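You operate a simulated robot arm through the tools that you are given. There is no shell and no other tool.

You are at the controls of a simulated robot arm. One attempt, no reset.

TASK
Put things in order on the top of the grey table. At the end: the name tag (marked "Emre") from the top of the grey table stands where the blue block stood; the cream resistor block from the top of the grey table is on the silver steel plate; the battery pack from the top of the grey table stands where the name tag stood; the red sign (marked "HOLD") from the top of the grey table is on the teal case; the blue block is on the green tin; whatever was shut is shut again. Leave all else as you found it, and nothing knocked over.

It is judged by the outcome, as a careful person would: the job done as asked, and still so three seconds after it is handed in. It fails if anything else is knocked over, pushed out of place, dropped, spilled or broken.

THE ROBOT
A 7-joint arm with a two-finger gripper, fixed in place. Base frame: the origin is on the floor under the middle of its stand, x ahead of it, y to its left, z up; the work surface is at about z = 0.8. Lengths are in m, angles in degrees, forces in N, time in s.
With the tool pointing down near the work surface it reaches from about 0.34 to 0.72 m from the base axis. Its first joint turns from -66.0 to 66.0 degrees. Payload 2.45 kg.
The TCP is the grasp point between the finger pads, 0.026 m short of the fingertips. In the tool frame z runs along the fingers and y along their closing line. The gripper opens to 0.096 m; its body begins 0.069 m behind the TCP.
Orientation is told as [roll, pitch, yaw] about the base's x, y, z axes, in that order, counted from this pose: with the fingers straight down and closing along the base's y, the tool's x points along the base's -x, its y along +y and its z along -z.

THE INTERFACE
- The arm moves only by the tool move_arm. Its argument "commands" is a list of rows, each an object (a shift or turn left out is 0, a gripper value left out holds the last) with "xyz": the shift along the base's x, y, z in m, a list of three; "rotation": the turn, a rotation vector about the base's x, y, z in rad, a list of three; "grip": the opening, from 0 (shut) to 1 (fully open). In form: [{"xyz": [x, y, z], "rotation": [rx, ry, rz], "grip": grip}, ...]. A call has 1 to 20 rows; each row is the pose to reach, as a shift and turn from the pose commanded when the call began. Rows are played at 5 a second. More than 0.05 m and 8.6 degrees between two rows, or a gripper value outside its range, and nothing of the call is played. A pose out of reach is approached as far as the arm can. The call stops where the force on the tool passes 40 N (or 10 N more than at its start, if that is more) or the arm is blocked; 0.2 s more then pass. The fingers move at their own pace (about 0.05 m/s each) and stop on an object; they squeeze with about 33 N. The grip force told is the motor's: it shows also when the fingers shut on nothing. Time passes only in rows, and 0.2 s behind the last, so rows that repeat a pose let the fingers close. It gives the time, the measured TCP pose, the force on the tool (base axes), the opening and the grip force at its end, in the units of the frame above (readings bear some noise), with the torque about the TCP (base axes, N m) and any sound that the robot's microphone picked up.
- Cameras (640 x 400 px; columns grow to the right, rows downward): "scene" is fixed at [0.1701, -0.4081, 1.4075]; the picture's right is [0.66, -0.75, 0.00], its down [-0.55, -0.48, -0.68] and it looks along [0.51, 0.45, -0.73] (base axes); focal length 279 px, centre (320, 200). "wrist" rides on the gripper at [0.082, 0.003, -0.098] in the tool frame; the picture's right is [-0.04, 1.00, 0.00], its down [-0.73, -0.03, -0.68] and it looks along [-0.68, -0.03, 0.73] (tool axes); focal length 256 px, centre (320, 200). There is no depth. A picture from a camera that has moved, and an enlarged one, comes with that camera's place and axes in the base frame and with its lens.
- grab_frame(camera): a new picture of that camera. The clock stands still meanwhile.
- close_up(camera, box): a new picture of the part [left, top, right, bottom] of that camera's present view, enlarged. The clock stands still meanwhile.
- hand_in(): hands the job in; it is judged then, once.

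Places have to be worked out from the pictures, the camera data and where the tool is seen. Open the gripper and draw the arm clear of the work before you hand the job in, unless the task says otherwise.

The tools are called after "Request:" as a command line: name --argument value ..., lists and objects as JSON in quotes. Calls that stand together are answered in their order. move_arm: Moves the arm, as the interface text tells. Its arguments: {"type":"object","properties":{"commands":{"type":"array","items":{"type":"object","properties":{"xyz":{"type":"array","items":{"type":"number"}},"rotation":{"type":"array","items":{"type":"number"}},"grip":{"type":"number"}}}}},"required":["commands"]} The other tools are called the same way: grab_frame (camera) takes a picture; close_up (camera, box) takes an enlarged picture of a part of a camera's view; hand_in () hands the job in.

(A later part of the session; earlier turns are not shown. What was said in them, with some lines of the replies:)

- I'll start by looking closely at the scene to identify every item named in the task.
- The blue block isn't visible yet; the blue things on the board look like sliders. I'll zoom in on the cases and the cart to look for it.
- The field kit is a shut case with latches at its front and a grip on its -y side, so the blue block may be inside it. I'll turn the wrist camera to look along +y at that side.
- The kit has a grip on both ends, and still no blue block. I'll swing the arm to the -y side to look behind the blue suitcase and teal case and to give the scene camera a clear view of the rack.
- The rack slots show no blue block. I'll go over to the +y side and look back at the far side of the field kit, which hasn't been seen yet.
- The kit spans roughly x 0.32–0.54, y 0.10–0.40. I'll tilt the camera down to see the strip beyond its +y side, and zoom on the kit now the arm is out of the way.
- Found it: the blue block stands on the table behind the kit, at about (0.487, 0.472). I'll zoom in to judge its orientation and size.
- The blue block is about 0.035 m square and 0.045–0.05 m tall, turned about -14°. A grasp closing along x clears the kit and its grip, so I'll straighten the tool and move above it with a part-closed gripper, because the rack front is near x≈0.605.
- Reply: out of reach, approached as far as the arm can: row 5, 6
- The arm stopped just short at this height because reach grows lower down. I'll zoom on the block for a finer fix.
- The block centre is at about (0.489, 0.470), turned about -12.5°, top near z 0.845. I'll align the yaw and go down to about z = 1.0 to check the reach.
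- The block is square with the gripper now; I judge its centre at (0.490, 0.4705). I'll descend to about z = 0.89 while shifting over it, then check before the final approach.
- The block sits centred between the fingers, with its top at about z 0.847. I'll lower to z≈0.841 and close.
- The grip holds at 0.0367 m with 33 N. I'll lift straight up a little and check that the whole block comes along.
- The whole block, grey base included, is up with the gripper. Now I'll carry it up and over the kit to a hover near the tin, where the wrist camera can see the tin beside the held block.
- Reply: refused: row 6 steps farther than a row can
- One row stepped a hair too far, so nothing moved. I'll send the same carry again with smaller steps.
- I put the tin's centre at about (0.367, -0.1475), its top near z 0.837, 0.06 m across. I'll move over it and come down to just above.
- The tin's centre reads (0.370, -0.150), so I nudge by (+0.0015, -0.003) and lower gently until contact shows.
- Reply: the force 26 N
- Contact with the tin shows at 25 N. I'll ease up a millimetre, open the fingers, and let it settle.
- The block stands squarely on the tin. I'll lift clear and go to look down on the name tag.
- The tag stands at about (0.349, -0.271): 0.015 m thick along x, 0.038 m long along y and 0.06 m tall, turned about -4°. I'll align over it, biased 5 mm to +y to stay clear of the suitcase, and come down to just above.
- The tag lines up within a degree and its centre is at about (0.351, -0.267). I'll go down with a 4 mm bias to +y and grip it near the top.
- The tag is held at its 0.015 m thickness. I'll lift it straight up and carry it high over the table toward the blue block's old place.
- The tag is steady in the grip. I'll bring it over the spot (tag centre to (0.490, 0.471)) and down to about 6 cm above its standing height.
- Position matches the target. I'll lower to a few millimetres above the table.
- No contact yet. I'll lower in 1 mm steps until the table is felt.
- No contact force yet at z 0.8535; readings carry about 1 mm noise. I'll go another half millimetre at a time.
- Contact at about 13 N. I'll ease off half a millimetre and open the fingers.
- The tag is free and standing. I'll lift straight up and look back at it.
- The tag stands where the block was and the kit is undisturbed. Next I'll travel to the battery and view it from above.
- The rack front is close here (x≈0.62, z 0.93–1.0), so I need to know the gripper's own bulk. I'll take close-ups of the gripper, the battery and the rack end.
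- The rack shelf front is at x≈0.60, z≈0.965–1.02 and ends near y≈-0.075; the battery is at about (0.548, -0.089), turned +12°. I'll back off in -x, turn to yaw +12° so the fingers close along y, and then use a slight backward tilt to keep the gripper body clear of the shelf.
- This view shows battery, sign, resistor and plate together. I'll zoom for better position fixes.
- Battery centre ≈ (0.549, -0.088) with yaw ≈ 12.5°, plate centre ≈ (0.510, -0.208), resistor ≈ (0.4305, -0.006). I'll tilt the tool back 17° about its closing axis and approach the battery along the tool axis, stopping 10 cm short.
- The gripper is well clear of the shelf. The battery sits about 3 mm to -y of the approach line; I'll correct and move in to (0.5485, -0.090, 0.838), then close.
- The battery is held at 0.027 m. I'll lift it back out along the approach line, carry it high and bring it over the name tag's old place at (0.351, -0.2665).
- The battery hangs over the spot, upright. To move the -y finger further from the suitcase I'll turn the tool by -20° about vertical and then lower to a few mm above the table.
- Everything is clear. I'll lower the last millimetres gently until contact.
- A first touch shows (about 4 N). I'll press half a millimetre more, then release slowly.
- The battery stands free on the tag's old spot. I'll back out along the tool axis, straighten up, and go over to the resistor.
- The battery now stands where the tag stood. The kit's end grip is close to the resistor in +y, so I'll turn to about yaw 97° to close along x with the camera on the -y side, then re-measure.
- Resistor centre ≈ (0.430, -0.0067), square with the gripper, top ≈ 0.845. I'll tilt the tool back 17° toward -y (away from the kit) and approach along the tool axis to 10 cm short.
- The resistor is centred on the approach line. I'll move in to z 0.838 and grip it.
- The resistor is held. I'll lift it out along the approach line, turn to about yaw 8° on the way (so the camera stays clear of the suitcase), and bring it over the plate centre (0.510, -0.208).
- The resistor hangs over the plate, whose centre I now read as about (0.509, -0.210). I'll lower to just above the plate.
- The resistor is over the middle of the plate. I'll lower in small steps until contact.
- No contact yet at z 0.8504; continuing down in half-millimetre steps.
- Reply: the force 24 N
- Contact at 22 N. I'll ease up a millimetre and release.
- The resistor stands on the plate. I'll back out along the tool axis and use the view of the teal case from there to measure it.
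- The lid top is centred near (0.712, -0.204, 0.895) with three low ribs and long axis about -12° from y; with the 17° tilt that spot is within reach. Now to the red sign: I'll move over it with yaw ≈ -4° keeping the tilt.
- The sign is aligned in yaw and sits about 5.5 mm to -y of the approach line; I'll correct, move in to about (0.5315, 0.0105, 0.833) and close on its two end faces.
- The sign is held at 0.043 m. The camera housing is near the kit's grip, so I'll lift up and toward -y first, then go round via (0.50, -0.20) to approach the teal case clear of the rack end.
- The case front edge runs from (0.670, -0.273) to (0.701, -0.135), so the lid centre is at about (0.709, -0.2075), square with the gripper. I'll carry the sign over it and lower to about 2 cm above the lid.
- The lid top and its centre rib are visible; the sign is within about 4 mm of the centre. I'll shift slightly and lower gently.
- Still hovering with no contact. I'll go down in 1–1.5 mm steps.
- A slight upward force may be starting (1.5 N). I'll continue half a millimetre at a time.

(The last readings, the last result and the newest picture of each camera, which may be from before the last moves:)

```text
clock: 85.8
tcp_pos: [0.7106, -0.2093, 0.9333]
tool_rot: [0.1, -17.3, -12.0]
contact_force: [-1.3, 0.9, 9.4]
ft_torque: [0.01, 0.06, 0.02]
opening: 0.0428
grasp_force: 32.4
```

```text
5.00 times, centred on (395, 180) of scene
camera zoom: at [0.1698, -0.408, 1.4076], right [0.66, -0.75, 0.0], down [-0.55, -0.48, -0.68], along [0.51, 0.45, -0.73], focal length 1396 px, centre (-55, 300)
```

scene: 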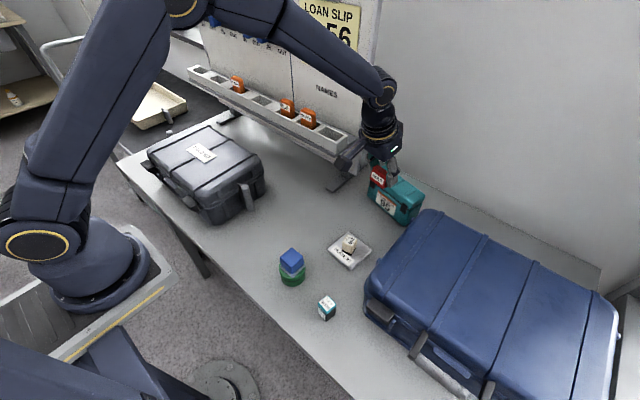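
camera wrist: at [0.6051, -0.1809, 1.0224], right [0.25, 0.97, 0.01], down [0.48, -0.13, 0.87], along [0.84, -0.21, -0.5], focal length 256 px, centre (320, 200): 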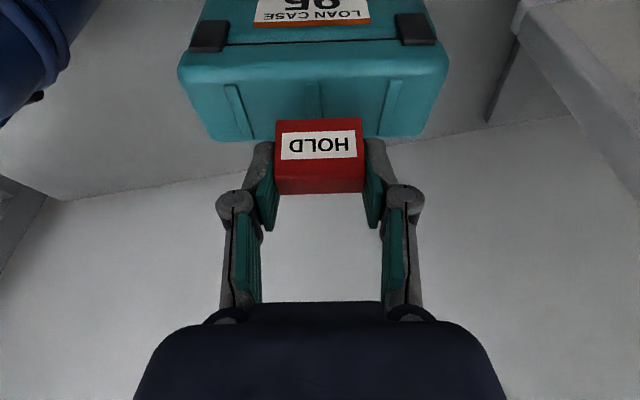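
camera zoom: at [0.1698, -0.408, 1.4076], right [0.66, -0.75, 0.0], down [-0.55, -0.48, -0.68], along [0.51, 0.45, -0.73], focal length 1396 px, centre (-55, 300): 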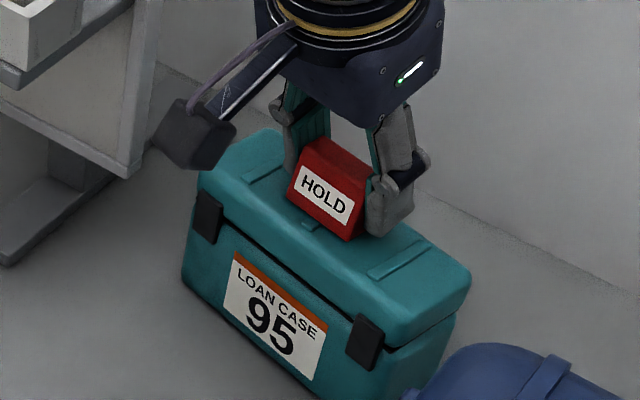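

The sign is in contact with the lid at 9 N. I'll open the fingers gently.

Request:
move_arm --commands '[{"xyz": [0, 0, 0.0004]}, {"xyz": [0, 0, 0.0006], "grip": 0.5}, {"xyz": [0, 0, 0.0006], "grip": 0.6}, {"xyz": [0, 0, 0.0006], "grip": 0.68}, {"xyz": [0, 0, 0.0006]}, {"xyz": [0, 0, 0.0006]}]'

Request:
close_up --camera "scene" --box '[360, 140, 430, 220]'

Request:
grab_frame --camera "wrist"

```text
clock: 87.2
tcp_pos: [0.7103, -0.2107, 0.931]
tool_rot: [0.0, -17.2, -12.0]
contact_force: [0.7, -0.8, 0.1]
ft_torque: [-0.01, 0.02, -0.01]
opening: 0.0651
grasp_force: 0.1
```

```text
5.00 times, centred on (395, 180) of scene
camera zoom: at [0.1701, -0.4081, 1.4075], right [0.66, -0.75, 0.0], down [-0.55, -0.48, -0.68], along [0.51, 0.45, -0.73], focal length 1396 px, centre (-55, 300)
```

zoom: 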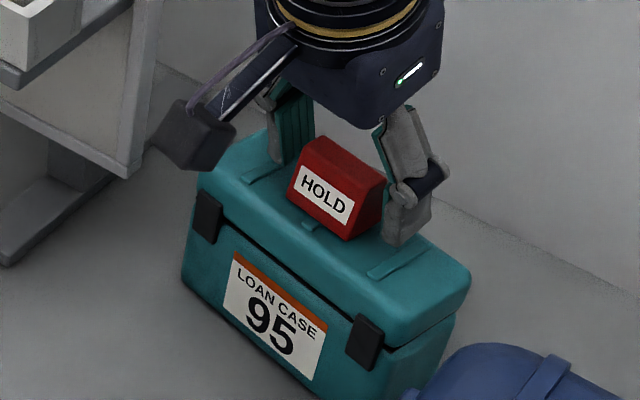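

```text
taken
camera wrist: at [0.6066, -0.1839, 1.001], right [0.25, 0.97, 0.01], down [0.48, -0.13, 0.87], along [0.84, -0.21, -0.5], focal length 256 px, centre (320, 200)
```

wrist: 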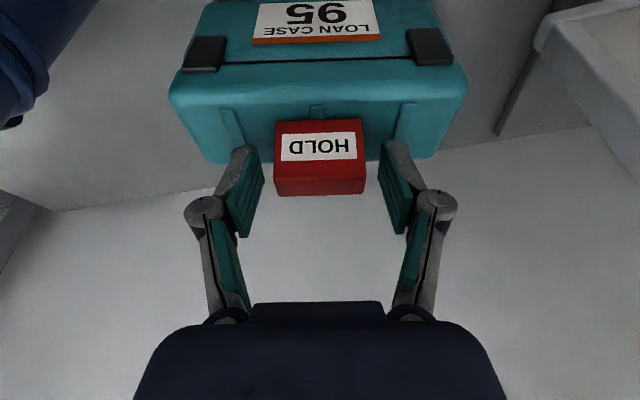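

The sign sits on the lid. I'll back out along the tool axis and then retreat to survey the result.

Request:
move_arm --commands '[{"xyz": [-0.006, 0.001, 0.02]}, {"xyz": [-0.014, 0.003, 0.045]}, {"xyz": [-0.022, 0.005, 0.072]}, {"xyz": [-0.03, 0.006, 0.1]}, {"xyz": [-0.065, 0.006, 0.13]}, {"xyz": [-0.105, 0.006, 0.15]}, {"xyz": [-0.145, 0.01, 0.17]}, {"xyz": [-0.185, 0.02, 0.18]}, {"xyz": [-0.225, 0.03, 0.19]}, {"xyz": [-0.265, 0.04, 0.2]}]'

Request:
grab_frame --camera "wrist"

Request:
grab_frame --camera "scene"

Request:
close_up --camera "scene" --box '[330, 140, 450, 280]'

```text
clock: 89.4
tcp_pos: [0.4459, -0.1706, 1.1309]
tool_rot: [0.1, -17.2, -12.0]
contact_force: [0.0, 0.8, 1.0]
ft_torque: [0.0, 0.0, 0.02]
opening: 0.0652
grasp_force: 0.1
```

```text
taken
camera wrist: at [0.3411, -0.1439, 1.2013], right [0.25, 0.97, 0.01], down [0.48, -0.13, 0.87], along [0.84, -0.21, -0.5], focal length 256 px, centre (320, 200)
```

wrist: 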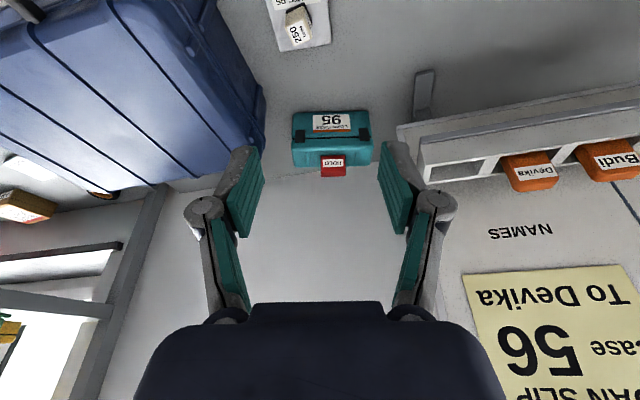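

```text
taken
```

scene: 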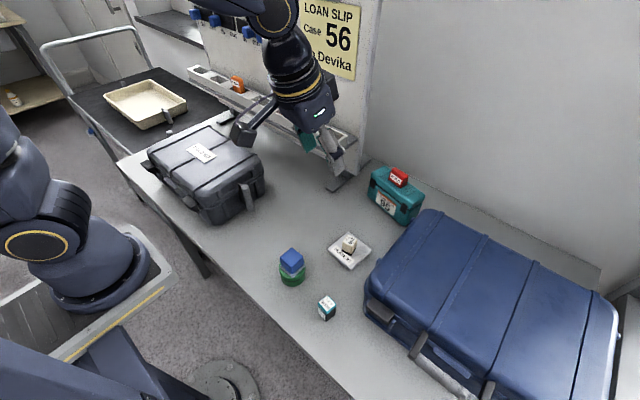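

```text
2.86 times, centred on (390, 210) of scene
camera zoom: at [0.1701, -0.4081, 1.4075], right [0.66, -0.75, 0.0], down [-0.55, -0.48, -0.68], along [0.51, 0.45, -0.73], focal length 798 px, centre (120, 171)
```

zoom: 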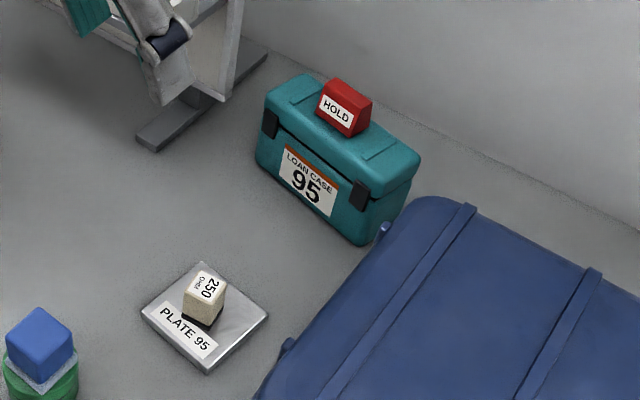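

Everything in view is in place. I'll straighten the tool and swing to the +y side to confirm the name tag still stands behind the kit.

Request:
move_arm --commands '[{"xyz": [0, 0, 0.02], "rotation": [0.021, 0.0977, 0]}, {"xyz": [-0.01, 0, 0.05], "rotation": [0.042, 0.1953, 0]}, {"xyz": [-0.02, 0, 0.08], "rotation": [0.063, 0.293, 0]}]'

Request:
move_arm --commands '[{"xyz": [-0.003, 0.045, 0.002], "rotation": [0, 0, -0.095]}, {"xyz": [-0.006, 0.09, 0.004], "rotation": [0, 0, -0.19]}, {"xyz": [-0.009, 0.135, 0.006], "rotation": [0, 0, -0.285]}, {"xyz": [-0.012, 0.18, 0.008], "rotation": [0, 0, -0.38]}, {"xyz": [-0.015, 0.225, 0.01], "rotation": [0, 0, -0.475]}, {"xyz": [-0.018, 0.27, 0.012], "rotation": [0, 0, -0.57]}, {"xyz": [-0.021, 0.315, 0.014], "rotation": [0, 0, -0.665]}, {"xyz": [-0.024, 0.36, 0.016], "rotation": [0, 0, -0.76]}, {"xyz": [-0.027, 0.405, 0.018], "rotation": [0, 0, -0.855]}, {"xyz": [-0.03, 0.45, 0.02], "rotation": [0, 0, -0.95]}, {"xyz": [-0.033, 0.495, 0.022], "rotation": [0, 0, -1.045]}, {"xyz": [-0.036, 0.54, 0.024], "rotation": [0, 0, -1.14]}, {"xyz": [-0.038, 0.585, 0.026], "rotation": [0, 0, -1.235]}, {"xyz": [-0.04, 0.625, 0.028], "rotation": [0, 0, -1.326]}]'

Request:
grab_frame --camera "wrist"

Request:
grab_frame --camera "scene"

```text
clock: 90.2
tcp_pos: [0.4246, -0.1697, 1.2129]
tool_rot: [0.1, 0.0, -12.1]
contact_force: [1.1, 0.1, 0.2]
ft_torque: [-0.01, -0.01, -0.03]
opening: 0.0652
grasp_force: 0.0
```

```text
clock: 93.2
tcp_pos: [0.3826, 0.4546, 1.2389]
tool_rot: [0.5, -0.3, -86.6]
contact_force: [-0.5, 0.0, -0.2]
ft_torque: [-0.05, -0.02, -0.01]
opening: 0.0654
grasp_force: 0.1
out of reach, approached as far as the arm can: row 14
```

```text
taken
camera wrist: at [0.379, 0.5367, 1.3369], right [1.0, 0.02, 0.01], down [0.01, -0.73, 0.68], along [0.02, -0.68, -0.73], focal length 256 px, centre (320, 200)
```

wrist: 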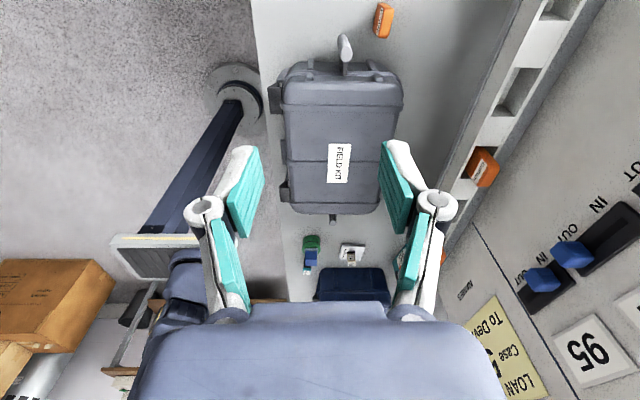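

```text
taken
```

scene: 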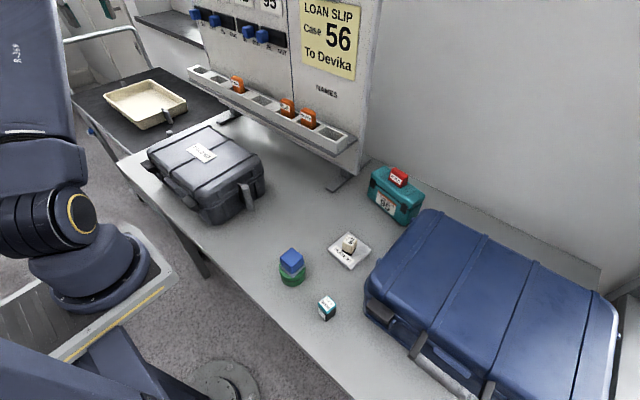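

Request:
close_up --camera "wrist" --box '[310, 0, 460, 80]'

Request:
close_up --camera "scene" --box '[260, 150, 440, 330]'

Request:
close_up --camera "scene" --box '[130, 0, 370, 230]'

```text
4.27 times, centred on (385, 40) of wrist
camera zoom: at [0.379, 0.5367, 1.3369], right [1.0, 0.02, 0.01], down [0.01, -0.73, 0.68], along [0.02, -0.68, -0.73], focal length 1092 px, centre (43, 883)
```

zoom: 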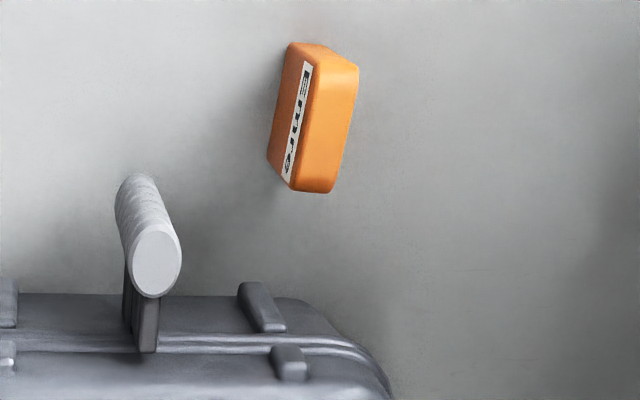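

```text
2.22 times, centred on (350, 240) of scene
camera zoom: at [0.17, -0.4081, 1.4075], right [0.66, -0.75, 0.0], down [-0.55, -0.48, -0.68], along [0.51, 0.45, -0.73], focal length 620 px, centre (253, 111)
```

zoom: 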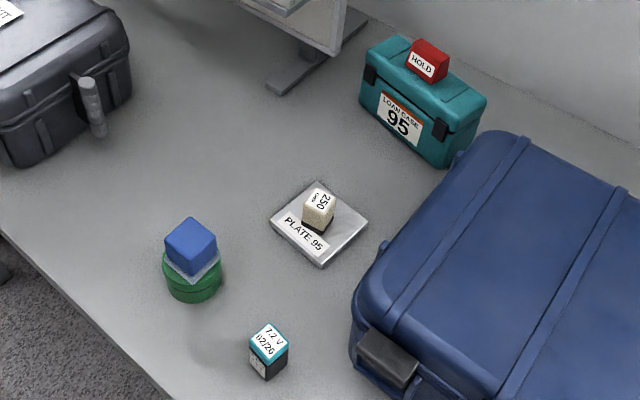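

```text
1.74 times, centred on (250, 115) of scene
camera zoom: at [0.17, -0.4081, 1.4075], right [0.66, -0.75, 0.0], down [-0.55, -0.48, -0.68], along [0.51, 0.45, -0.73], focal length 486 px, centre (442, 348)
```

zoom: 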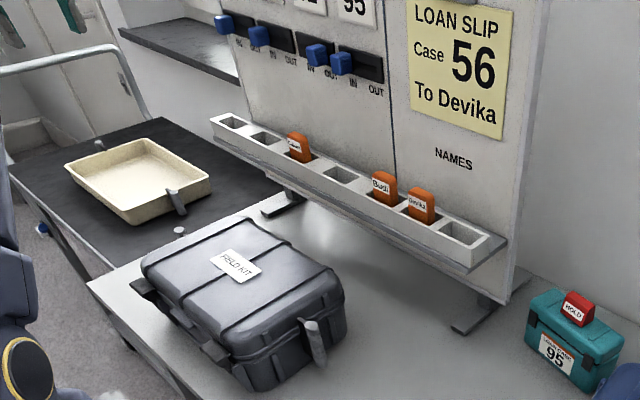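

Everything checks out: the tag stands at (0.490, 0.470), battery, resistor, sign and blue block are all in place, and nothing else has moved. I'll open the gripper fully and withdraw to a clear pose near the start.

Request:
move_arm --commands '[{"xyz": [-0.005, -0.04, 0.01], "grip": 1.0}, {"xyz": [-0.01, -0.08, 0.01]}, {"xyz": [-0.01, -0.12, 0.01]}, {"xyz": [-0.01, -0.16, 0.01]}, {"xyz": [-0.01, -0.2, 0.01]}, {"xyz": [-0.01, -0.24, 0.01]}, {"xyz": [-0.01, -0.28, 0.01]}, {"xyz": [-0.01, -0.32, 0.01]}, {"xyz": [-0.01, -0.36, 0.01]}, {"xyz": [-0.01, -0.36, 0.01]}, {"xyz": [-0.01, -0.36, 0.01]}]'

Request:
grab_frame --camera "scene"

```text
clock: 95.6
tcp_pos: [0.3759, 0.0953, 1.2487]
tool_rot: [0.1, 0.1, -88.0]
contact_force: [-0.2, -0.6, -0.4]
ft_torque: [0.03, -0.03, 0.01]
opening: 0.0961
grasp_force: 0.1
```

```text
taken
```

scene: 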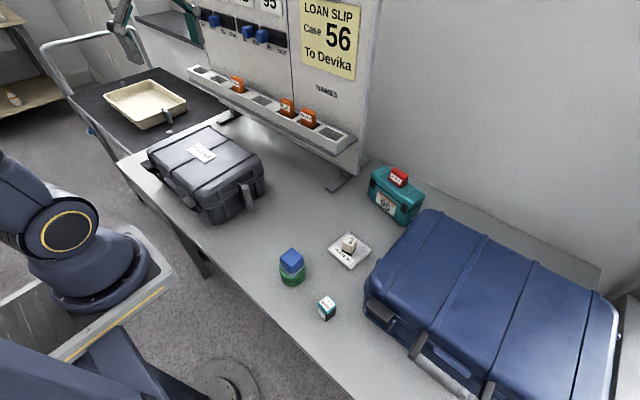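

The gripper is open and well above the work, all five items are in place, and everything else looks as it was found. Handing in.

Request:
hand_in

```text
The job is handed in.
```

The job is handed in, and all five items are where you asked. In the last pictures nothing was knocked over and nothing else had moved. I haven't seen the judge's result.

- **Blue block:** it was standing behind the field kit, and is now on the green tin.
- **Name tag ("Emre"):** it stands where the blue block stood, behind the field kit. I looked back from that side before handing in to confirm it was still upright.
- **Battery pack:** it stands where the name tag stood.
- **Resistor block:** it is on the silver steel plate.
- **Red sign ("HOLD"):** it is on the lid of the teal case, over the low middle rib.

I opened nothing along the way, so there was nothing to shut again. The gripper was open and the arm drawn up clear of the work at hand-in.
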